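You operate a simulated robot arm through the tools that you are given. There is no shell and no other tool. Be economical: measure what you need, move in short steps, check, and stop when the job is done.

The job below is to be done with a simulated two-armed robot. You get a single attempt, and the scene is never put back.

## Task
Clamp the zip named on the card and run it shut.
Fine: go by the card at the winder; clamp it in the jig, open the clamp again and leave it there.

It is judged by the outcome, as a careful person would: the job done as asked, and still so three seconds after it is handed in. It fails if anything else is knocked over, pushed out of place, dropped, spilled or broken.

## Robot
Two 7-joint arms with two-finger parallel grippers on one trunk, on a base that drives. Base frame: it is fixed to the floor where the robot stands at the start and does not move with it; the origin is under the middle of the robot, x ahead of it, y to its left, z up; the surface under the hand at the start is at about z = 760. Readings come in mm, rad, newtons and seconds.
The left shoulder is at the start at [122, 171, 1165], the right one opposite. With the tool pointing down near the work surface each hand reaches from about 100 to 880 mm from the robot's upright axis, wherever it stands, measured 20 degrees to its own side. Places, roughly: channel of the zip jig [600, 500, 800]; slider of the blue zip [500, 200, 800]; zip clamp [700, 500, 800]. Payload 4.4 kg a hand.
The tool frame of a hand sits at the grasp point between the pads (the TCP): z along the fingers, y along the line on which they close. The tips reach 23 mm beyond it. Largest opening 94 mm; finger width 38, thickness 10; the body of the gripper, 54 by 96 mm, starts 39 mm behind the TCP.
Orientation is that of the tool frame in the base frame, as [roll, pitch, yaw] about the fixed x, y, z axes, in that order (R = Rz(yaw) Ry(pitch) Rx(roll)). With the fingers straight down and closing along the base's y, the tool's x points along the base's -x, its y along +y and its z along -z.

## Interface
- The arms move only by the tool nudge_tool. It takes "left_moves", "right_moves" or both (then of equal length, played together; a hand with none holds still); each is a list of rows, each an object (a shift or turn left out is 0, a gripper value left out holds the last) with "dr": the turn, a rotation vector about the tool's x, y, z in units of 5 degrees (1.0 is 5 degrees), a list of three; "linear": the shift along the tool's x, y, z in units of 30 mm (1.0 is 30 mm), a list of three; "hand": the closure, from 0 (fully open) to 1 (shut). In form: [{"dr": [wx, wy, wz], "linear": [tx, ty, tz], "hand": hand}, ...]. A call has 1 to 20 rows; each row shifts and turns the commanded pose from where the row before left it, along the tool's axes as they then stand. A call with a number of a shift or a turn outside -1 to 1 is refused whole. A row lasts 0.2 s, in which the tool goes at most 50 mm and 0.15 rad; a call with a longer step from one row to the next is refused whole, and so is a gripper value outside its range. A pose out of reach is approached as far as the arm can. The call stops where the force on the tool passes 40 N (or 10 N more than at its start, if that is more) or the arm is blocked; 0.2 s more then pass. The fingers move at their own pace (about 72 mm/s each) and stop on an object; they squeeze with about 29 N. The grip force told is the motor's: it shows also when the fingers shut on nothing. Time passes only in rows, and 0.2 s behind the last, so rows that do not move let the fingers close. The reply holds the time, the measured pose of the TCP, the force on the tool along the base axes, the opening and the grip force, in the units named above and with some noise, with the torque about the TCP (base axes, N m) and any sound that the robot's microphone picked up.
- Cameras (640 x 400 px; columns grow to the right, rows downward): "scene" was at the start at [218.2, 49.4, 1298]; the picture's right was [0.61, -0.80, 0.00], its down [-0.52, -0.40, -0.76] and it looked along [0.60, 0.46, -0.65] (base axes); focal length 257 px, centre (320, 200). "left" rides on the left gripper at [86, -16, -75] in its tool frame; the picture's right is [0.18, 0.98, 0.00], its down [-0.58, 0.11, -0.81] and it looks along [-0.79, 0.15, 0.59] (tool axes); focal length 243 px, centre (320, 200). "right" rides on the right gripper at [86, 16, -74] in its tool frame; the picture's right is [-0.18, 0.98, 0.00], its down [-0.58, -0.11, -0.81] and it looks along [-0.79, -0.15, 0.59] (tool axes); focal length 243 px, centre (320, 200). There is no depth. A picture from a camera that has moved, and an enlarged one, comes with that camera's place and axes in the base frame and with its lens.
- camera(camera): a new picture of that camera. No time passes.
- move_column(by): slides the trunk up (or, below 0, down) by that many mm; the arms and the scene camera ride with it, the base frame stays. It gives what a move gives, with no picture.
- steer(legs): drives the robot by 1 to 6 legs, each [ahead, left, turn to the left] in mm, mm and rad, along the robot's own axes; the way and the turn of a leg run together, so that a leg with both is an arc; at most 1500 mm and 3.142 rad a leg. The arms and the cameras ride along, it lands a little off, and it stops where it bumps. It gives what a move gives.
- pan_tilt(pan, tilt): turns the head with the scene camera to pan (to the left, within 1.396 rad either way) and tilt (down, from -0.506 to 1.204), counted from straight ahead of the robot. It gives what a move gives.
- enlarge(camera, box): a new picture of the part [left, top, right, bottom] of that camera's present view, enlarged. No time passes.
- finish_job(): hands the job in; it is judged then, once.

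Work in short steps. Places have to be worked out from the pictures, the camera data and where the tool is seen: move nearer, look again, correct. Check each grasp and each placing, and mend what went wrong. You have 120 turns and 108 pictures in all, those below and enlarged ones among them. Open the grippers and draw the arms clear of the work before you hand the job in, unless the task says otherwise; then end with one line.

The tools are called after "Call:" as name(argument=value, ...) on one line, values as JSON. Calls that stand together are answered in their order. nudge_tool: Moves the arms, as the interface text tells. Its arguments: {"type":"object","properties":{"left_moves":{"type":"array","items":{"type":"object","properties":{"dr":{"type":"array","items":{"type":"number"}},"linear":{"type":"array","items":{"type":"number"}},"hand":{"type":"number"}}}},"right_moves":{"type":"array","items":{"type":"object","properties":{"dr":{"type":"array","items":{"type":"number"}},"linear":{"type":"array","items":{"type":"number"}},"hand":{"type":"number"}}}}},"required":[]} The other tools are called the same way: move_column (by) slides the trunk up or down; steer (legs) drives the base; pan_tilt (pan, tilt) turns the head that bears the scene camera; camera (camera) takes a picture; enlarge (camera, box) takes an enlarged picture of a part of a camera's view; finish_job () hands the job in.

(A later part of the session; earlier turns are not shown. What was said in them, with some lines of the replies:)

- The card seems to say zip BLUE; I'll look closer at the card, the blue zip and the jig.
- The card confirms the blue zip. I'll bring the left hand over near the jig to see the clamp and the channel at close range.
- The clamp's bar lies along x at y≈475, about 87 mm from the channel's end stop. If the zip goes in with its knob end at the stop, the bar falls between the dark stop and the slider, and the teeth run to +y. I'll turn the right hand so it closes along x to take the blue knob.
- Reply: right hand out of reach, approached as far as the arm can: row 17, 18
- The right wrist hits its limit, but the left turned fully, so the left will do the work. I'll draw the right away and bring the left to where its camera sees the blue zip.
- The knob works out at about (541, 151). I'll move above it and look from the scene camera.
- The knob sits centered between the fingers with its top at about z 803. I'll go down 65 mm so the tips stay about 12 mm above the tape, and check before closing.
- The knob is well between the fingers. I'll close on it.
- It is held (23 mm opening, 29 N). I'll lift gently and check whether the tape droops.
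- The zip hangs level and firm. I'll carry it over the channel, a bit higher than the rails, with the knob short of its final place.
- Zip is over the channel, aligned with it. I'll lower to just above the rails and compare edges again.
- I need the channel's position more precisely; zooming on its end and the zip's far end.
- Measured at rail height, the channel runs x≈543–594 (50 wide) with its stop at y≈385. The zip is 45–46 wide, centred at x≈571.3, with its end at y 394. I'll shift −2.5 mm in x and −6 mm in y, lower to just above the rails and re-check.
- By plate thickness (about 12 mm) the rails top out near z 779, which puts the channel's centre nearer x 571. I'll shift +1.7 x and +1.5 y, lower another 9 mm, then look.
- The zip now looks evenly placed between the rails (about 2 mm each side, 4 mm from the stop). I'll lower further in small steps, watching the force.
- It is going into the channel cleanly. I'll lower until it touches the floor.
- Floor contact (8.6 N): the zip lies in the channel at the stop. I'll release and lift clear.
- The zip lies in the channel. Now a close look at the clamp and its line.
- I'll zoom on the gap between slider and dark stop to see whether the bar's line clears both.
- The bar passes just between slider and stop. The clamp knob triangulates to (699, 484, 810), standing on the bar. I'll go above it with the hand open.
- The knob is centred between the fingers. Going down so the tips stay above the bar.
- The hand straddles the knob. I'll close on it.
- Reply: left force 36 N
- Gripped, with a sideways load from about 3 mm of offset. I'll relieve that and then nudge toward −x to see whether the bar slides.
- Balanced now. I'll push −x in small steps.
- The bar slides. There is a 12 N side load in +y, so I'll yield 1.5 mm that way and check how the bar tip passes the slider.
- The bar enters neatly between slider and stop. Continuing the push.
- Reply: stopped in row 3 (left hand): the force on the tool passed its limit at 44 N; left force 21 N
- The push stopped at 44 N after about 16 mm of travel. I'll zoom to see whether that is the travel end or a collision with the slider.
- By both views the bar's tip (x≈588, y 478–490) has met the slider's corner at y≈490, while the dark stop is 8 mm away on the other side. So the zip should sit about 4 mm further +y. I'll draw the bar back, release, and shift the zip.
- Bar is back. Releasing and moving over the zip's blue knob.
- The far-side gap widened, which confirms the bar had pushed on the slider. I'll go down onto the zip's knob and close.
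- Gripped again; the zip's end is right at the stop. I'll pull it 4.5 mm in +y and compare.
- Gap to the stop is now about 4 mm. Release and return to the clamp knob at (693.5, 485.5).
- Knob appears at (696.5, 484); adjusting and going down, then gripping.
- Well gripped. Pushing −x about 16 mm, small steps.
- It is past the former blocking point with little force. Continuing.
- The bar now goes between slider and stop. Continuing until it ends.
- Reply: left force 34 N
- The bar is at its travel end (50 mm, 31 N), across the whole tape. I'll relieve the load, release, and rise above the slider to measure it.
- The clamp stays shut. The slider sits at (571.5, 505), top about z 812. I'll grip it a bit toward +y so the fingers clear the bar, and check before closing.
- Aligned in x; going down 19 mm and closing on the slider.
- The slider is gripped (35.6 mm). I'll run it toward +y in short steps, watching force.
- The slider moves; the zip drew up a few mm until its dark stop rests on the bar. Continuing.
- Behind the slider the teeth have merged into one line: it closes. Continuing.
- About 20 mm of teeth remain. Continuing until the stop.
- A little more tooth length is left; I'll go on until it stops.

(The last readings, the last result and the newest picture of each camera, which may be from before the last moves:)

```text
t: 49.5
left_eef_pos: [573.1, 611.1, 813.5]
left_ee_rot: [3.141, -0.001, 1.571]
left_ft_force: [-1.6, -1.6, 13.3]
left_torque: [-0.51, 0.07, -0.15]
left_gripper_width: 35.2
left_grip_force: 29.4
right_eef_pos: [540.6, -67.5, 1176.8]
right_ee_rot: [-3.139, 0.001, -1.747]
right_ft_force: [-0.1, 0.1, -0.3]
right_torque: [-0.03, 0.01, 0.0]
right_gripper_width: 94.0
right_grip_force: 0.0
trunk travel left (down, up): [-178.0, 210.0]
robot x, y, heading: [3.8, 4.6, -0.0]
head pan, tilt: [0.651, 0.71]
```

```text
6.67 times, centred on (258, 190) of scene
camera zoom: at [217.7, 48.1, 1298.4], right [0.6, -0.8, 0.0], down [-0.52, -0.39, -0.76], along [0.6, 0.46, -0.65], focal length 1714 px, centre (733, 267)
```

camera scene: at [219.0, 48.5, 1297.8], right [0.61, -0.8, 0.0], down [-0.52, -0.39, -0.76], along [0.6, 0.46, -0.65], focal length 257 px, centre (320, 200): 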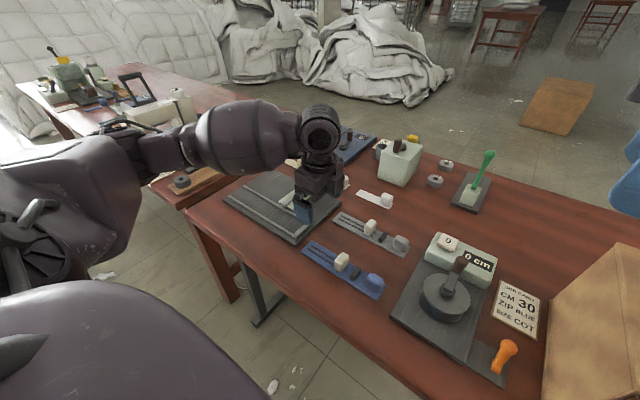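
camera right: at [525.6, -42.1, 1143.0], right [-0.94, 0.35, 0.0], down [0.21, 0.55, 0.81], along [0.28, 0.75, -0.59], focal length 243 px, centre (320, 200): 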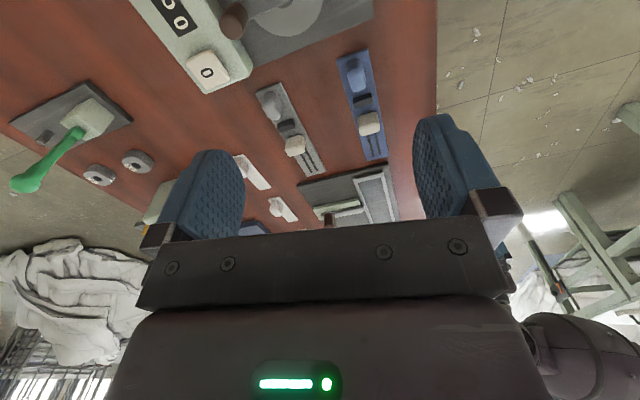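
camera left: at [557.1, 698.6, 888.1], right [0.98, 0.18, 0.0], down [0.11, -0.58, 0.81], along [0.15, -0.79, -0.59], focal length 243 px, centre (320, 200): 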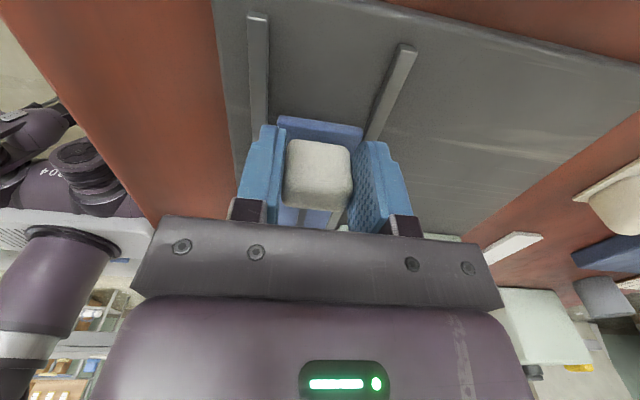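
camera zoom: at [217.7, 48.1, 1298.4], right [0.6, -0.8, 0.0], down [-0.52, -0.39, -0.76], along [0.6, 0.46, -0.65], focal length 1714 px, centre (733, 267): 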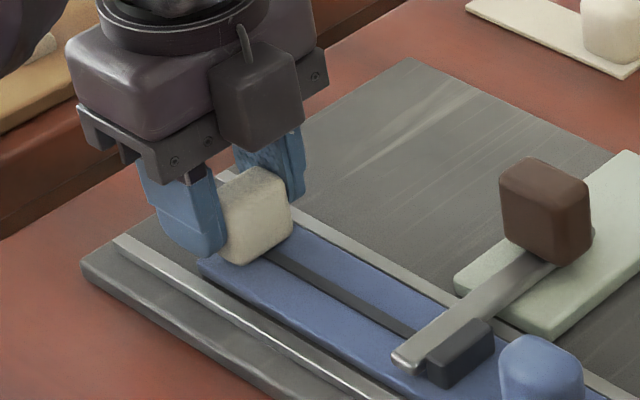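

The teeth are all behind the slider's front now. I'll feel for the end stop with small steps.

Call:
nudge_tool(left_moves=[{"linear": [0.08, 0, -0.03]}, {"linear": [0.08, 0, 0]}])

Call:
enlarge(camera="scene", box=[220, 175, 268, 205])

Call:
enlarge(camera="left", box=[240, 90, 400, 240])

```text
t: 50.1
left_eef_pos: [572.2, 617.7, 813.3]
left_ee_rot: [-3.137, -0.001, 1.572]
left_ft_force: [-2.3, -1.1, 4.6]
left_torque: [0.17, -0.02, -0.06]
left_gripper_width: 35.3
left_grip_force: 29.2
right_eef_pos: [542.3, -67.6, 1176.3]
right_ee_rot: [-3.141, 0.002, -1.748]
right_ft_force: [-0.3, -0.4, 0.2]
right_torque: [0.03, -0.02, -0.03]
right_gripper_width: 93.9
right_grip_force: 0.0
trunk travel left (down, up): [-178.0, 210.0]
robot x, y, heading: [-1.0, -1.1, -0.0]
head pan, tilt: [0.651, 0.71]
```

```text
13.33 times, centred on (244, 190) of scene
camera zoom: at [218.6, 48.6, 1297.9], right [0.6, -0.8, 0.0], down [-0.52, -0.39, -0.76], along [0.6, 0.46, -0.65], focal length 3428 px, centre (1333, 333)
```

zoom: 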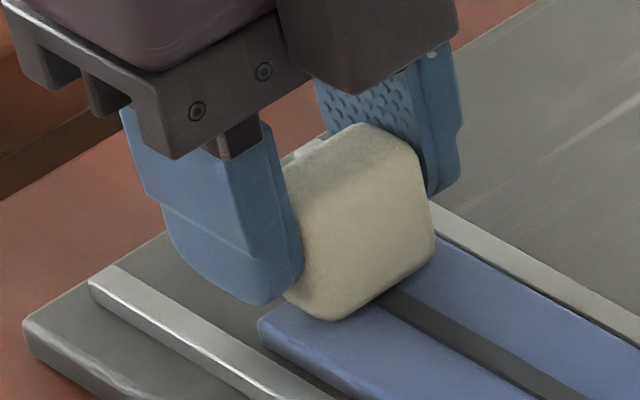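

```text
2.67 times, centred on (320, 165) of left
camera zoom: at [557.5, 703.9, 888.1], right [0.98, 0.18, 0.0], down [0.11, -0.58, 0.81], along [0.15, -0.79, -0.59], focal length 647 px, centre (320, 293)
```

zoom: 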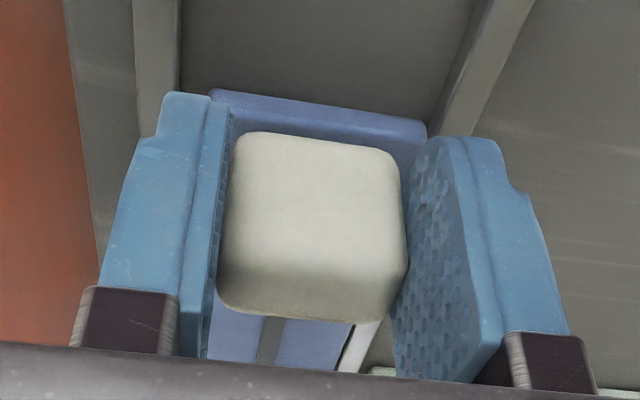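

The slider covers the last teeth and is nearly flush with the tape's end. One gentle probe further to feel for the stop.

Call:
nudge_tool(left_moves=[{"linear": [0.07, 0, 0]}, {"linear": [0.06, 0, 0]}])

Call:
enlarge(camera="left", box=[240, 90, 400, 240])

Call:
enlarge(camera="scene", box=[220, 160, 316, 220])

```text
t: 50.7
left_eef_pos: [573.1, 618.1, 812.8]
left_ee_rot: [-3.14, 0.001, 1.569]
left_ft_force: [-4.1, -12.8, 0.2]
left_torque: [0.15, 0.03, -0.13]
left_gripper_width: 35.3
left_grip_force: 28.4
right_eef_pos: [541.4, -68.4, 1176.2]
right_ee_rot: [-3.14, 0.002, -1.747]
right_ft_force: [0.1, -0.8, 0.3]
right_torque: [0.0, -0.01, 0.01]
right_gripper_width: 94.3
right_grip_force: 0.0
trunk travel left (down, up): [-178.0, 210.0]
robot x, y, heading: [-2.4, 2.7, -0.003]
head pan, tilt: [0.651, 0.71]
```

```text
2.67 times, centred on (320, 165) of left
camera zoom: at [557.9, 705.2, 887.9], right [0.98, 0.18, 0.0], down [0.11, -0.58, 0.81], along [0.15, -0.79, -0.59], focal length 647 px, centre (320, 293)
```

zoom: 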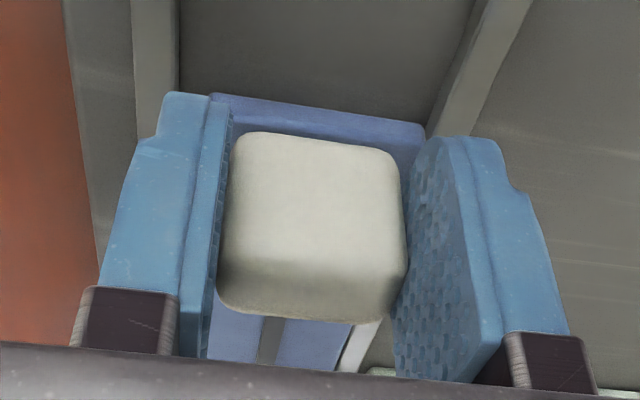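

```text
6.67 times, centred on (268, 190) of scene
camera zoom: at [218.6, 47.7, 1298.0], right [0.6, -0.8, 0.0], down [-0.52, -0.39, -0.76], along [0.6, 0.46, -0.65], focal length 1714 px, centre (667, 267)
```

zoom: 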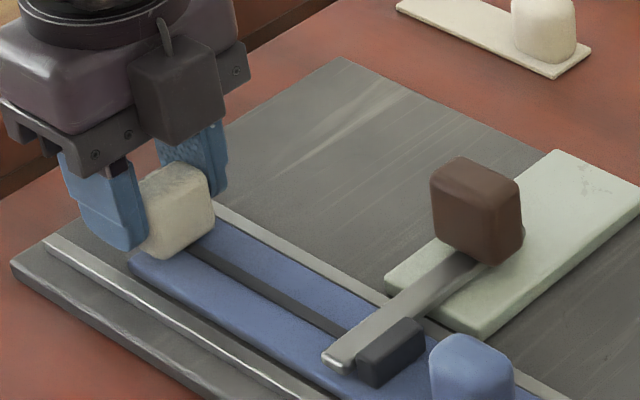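

End stop felt (−12.8 N, no more motion): the zip is shut. Releasing the slider, then moving over the clamp knob to open it.

Call:
nudge_tool(left_moves=[{"linear": [-0.1, 0, 0]}, {"hand": 0.4}, {"hand": 0.4}, {"hand": 0.4}, {"linear": [0, 0, -1]}, {"linear": [0, 0, -1]}, {"linear": [-0.87, 0.49, 0]}, {"linear": [-0.87, 0.49, 0]}, {"linear": [-0.87, 0.49, 0]}, {"linear": [-0.87, 0.49, 0]}, {"linear": [-0.87, 0.49, 0]}])

Call:
camera(camera="left")

Call:
enlarge(camera="scene", box=[220, 160, 316, 220])

```text
t: 53.1
left_eef_pos: [648.5, 486.7, 873.4]
left_ee_rot: [-3.139, 0.0, 1.57]
left_ft_force: [0.7, -0.4, 0.1]
left_torque: [0.01, 0.01, 0.0]
left_gripper_width: 56.3
left_grip_force: 0.1
right_eef_pos: [542.5, -67.6, 1176.7]
right_ee_rot: [3.141, 0.001, -1.746]
right_ft_force: [0.3, -0.7, -0.7]
right_torque: [0.04, 0.03, 0.01]
right_gripper_width: 93.9
right_grip_force: 0.0
trunk travel left (down, up): [-178.0, 210.0]
robot x, y, heading: [-1.4, 1.6, -0.0]
head pan, tilt: [0.651, 0.71]
```

```text
33 pictures are left
camera left: at [633.2, 573.7, 948.2], right [0.98, 0.18, 0.0], down [0.11, -0.58, 0.81], along [0.15, -0.79, -0.59], focal length 243 px, centre (320, 200)
```

left: 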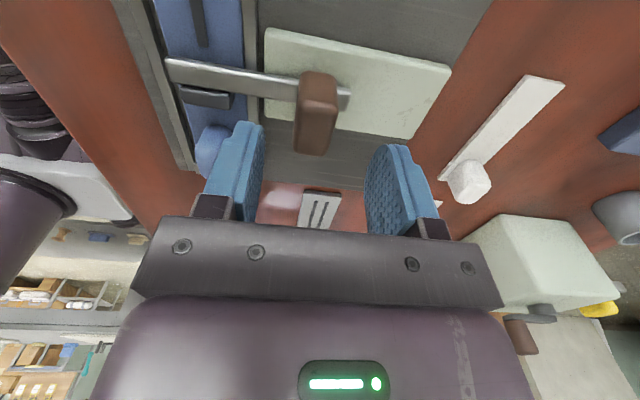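

```text
6.67 times, centred on (268, 190) of scene
camera zoom: at [219.4, 48.7, 1297.9], right [0.6, -0.8, 0.0], down [-0.52, -0.39, -0.76], along [0.6, 0.46, -0.65], focal length 1714 px, centre (667, 267)
```

zoom: 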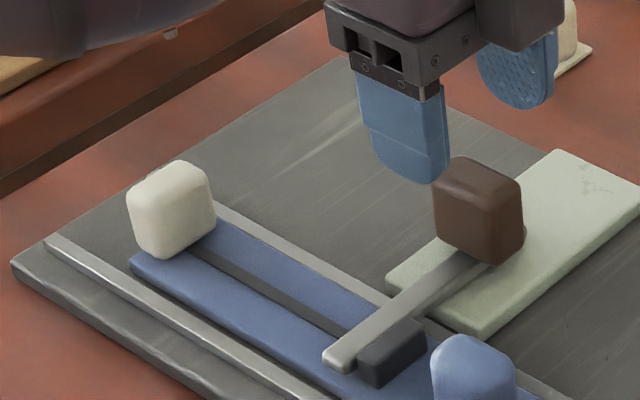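

Slider is parked at the end, single closed line behind it. Going down on the clamp knob and gripping.

Call:
nudge_tool(left_moves=[{"linear": [-0.03, 0, 0.6]}, {"linear": [0, 0, 0.6]}, {"linear": [0, 0, 0.62]}, {"hand": 1}, {"hand": 1}, {"hand": 1}])

```text
t: 54.5
left_eef_pos: [644.9, 486.7, 816.8]
left_ee_rot: [-3.139, 0.001, 1.571]
left_ft_force: [-3.0, -0.2, -3.8]
left_torque: [0.67, -1.11, -0.02]
left_gripper_width: 23.7
left_grip_force: 45.3
right_eef_pos: [541.6, -67.5, 1175.4]
right_ee_rot: [3.141, 0.0, -1.746]
right_ft_force: [-0.4, 0.1, -0.3]
right_torque: [-0.01, 0.04, 0.0]
right_gripper_width: 93.9
right_grip_force: 0.0
trunk travel left (down, up): [-178.0, 210.0]
robot x, y, heading: [-0.8, -3.3, -0.003]
head pan, tilt: [0.651, 0.71]
```

Gripped. Pulling the bar back +x about 50 mm.

Call:
nudge_tool(left_moves=[{"linear": [0, 0.15, 0]}, {"linear": [0, 0.17, 0]}, {"linear": [0, 0.17, 0]}, {"linear": [0, 0.17, 0]}, {"linear": [0, 0.17, 0]}, {"linear": [0, 0.17, 0]}, {"linear": [0, 0.17, 0]}, {"linear": [0, 0.17, 0]}, {"linear": [0, 0.17, 0]}, {"linear": [0, 0.1, 0]}])

Call:
enlarge(camera="scene", box=[220, 160, 332, 230])

```text
t: 56.7
left_eef_pos: [695.4, 487.1, 818.7]
left_ee_rot: [-3.139, 0.002, 1.571]
left_ft_force: [-1.3, 6.7, -9.1]
left_torque: [0.81, -0.99, -0.22]
left_gripper_width: 23.6
left_grip_force: 45.0
right_eef_pos: [542.4, -65.1, 1176.0]
right_ee_rot: [3.141, 0.001, -1.748]
right_ft_force: [0.3, -0.2, -0.3]
right_torque: [0.02, -0.01, 0.0]
right_gripper_width: 94.4
right_grip_force: 0.1
trunk travel left (down, up): [-178.0, 210.0]
robot x, y, heading: [-2.5, 0.2, -0.001]
head pan, tilt: [0.651, 0.71]
```

```text
5.71 times, centred on (276, 195) of scene
camera zoom: at [219.5, 50.1, 1297.8], right [0.6, -0.8, 0.0], down [-0.52, -0.39, -0.76], along [0.6, 0.46, -0.65], focal length 1469 px, centre (571, 229)
```

zoom: 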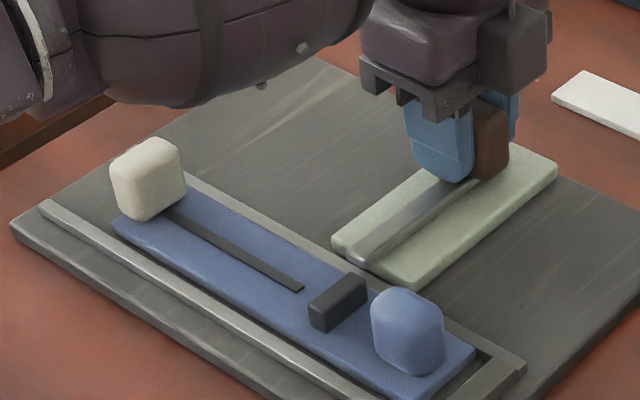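

The clamp is open again at its starting place. Releasing and drawing the arm clear.

Call:
nudge_tool(left_moves=[{"hand": 0.3}, {"hand": 0.3}, {"hand": 0.3}, {"hand": 0.3}, {"linear": [0, 0, -1]}, {"linear": [0, 0, -1]}, {"linear": [0, 0, -1]}, {"linear": [0, 0, -1]}, {"linear": [0, -1, -0.5]}, {"linear": [0, -1, -0.5]}, {"linear": [0, -1, -0.5]}, {"linear": [0, -1, 0]}, {"linear": [0, -1, 0]}, {"linear": [0, -1, 0]}, {"linear": [0, -1, 0]}, {"linear": [0, -1, 0]}, {"linear": [0, -1, 0]}, {"linear": [0, 0, 0], "hand": 0}])

Call:
camera(camera="scene")

Call:
enlarge(camera="scene", box=[220, 160, 332, 230])

```text
t: 60.5
left_eef_pos: [425.9, 488.1, 983.9]
left_ee_rot: [-3.139, 0.0, 1.571]
left_ft_force: [0.5, 0.2, 0.3]
left_torque: [0.0, 0.01, -0.01]
left_gripper_width: 94.0
left_grip_force: 0.0
right_eef_pos: [541.4, -66.9, 1175.9]
right_ee_rot: [3.14, 0.0, -1.747]
right_ft_force: [0.3, 0.0, -0.5]
right_torque: [-0.01, -0.04, -0.01]
right_gripper_width: 94.1
right_grip_force: 0.0
trunk travel left (down, up): [-178.0, 210.0]
robot x, y, heading: [-0.9, -0.0, -0.0]
head pan, tilt: [0.651, 0.71]
```

```text
30 pictures are left
camera scene: at [219.4, 49.0, 1297.8], right [0.6, -0.8, 0.0], down [-0.52, -0.39, -0.76], along [0.6, 0.46, -0.65], focal length 257 px, centre (320, 200)
```

scene: 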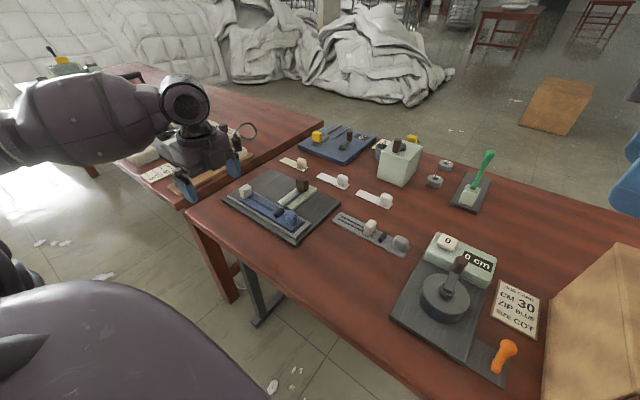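

```text
5.71 times, centred on (276, 195) of scene
camera zoom: at [219.4, 49.0, 1297.8], right [0.6, -0.8, 0.0], down [-0.52, -0.39, -0.76], along [0.6, 0.46, -0.65], focal length 1469 px, centre (571, 229)
```

zoom: 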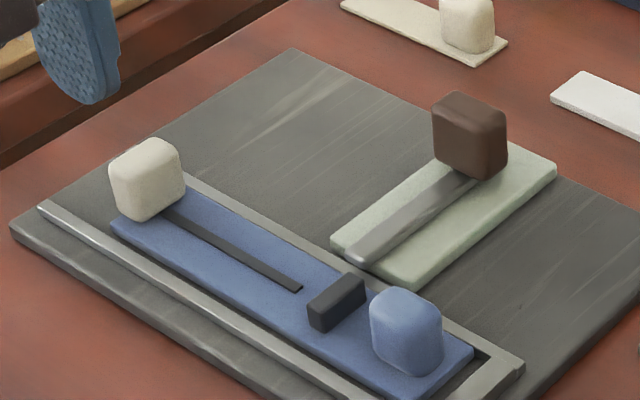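

The blue zip lies shut in the jig, the clamp is open, the rest of the bench looks unchanged, and both grippers are open and clear. Handing in.

Call:
finish_job()

```text
The job is handed in.
```

The card called for the blue zip: I clamped it in the jig, ran it shut to its end stop, opened the clamp again and left the zip in the channel. It sits a few millimetres off the channel's stop, because I moved it so the clamp bar would clear the slider.
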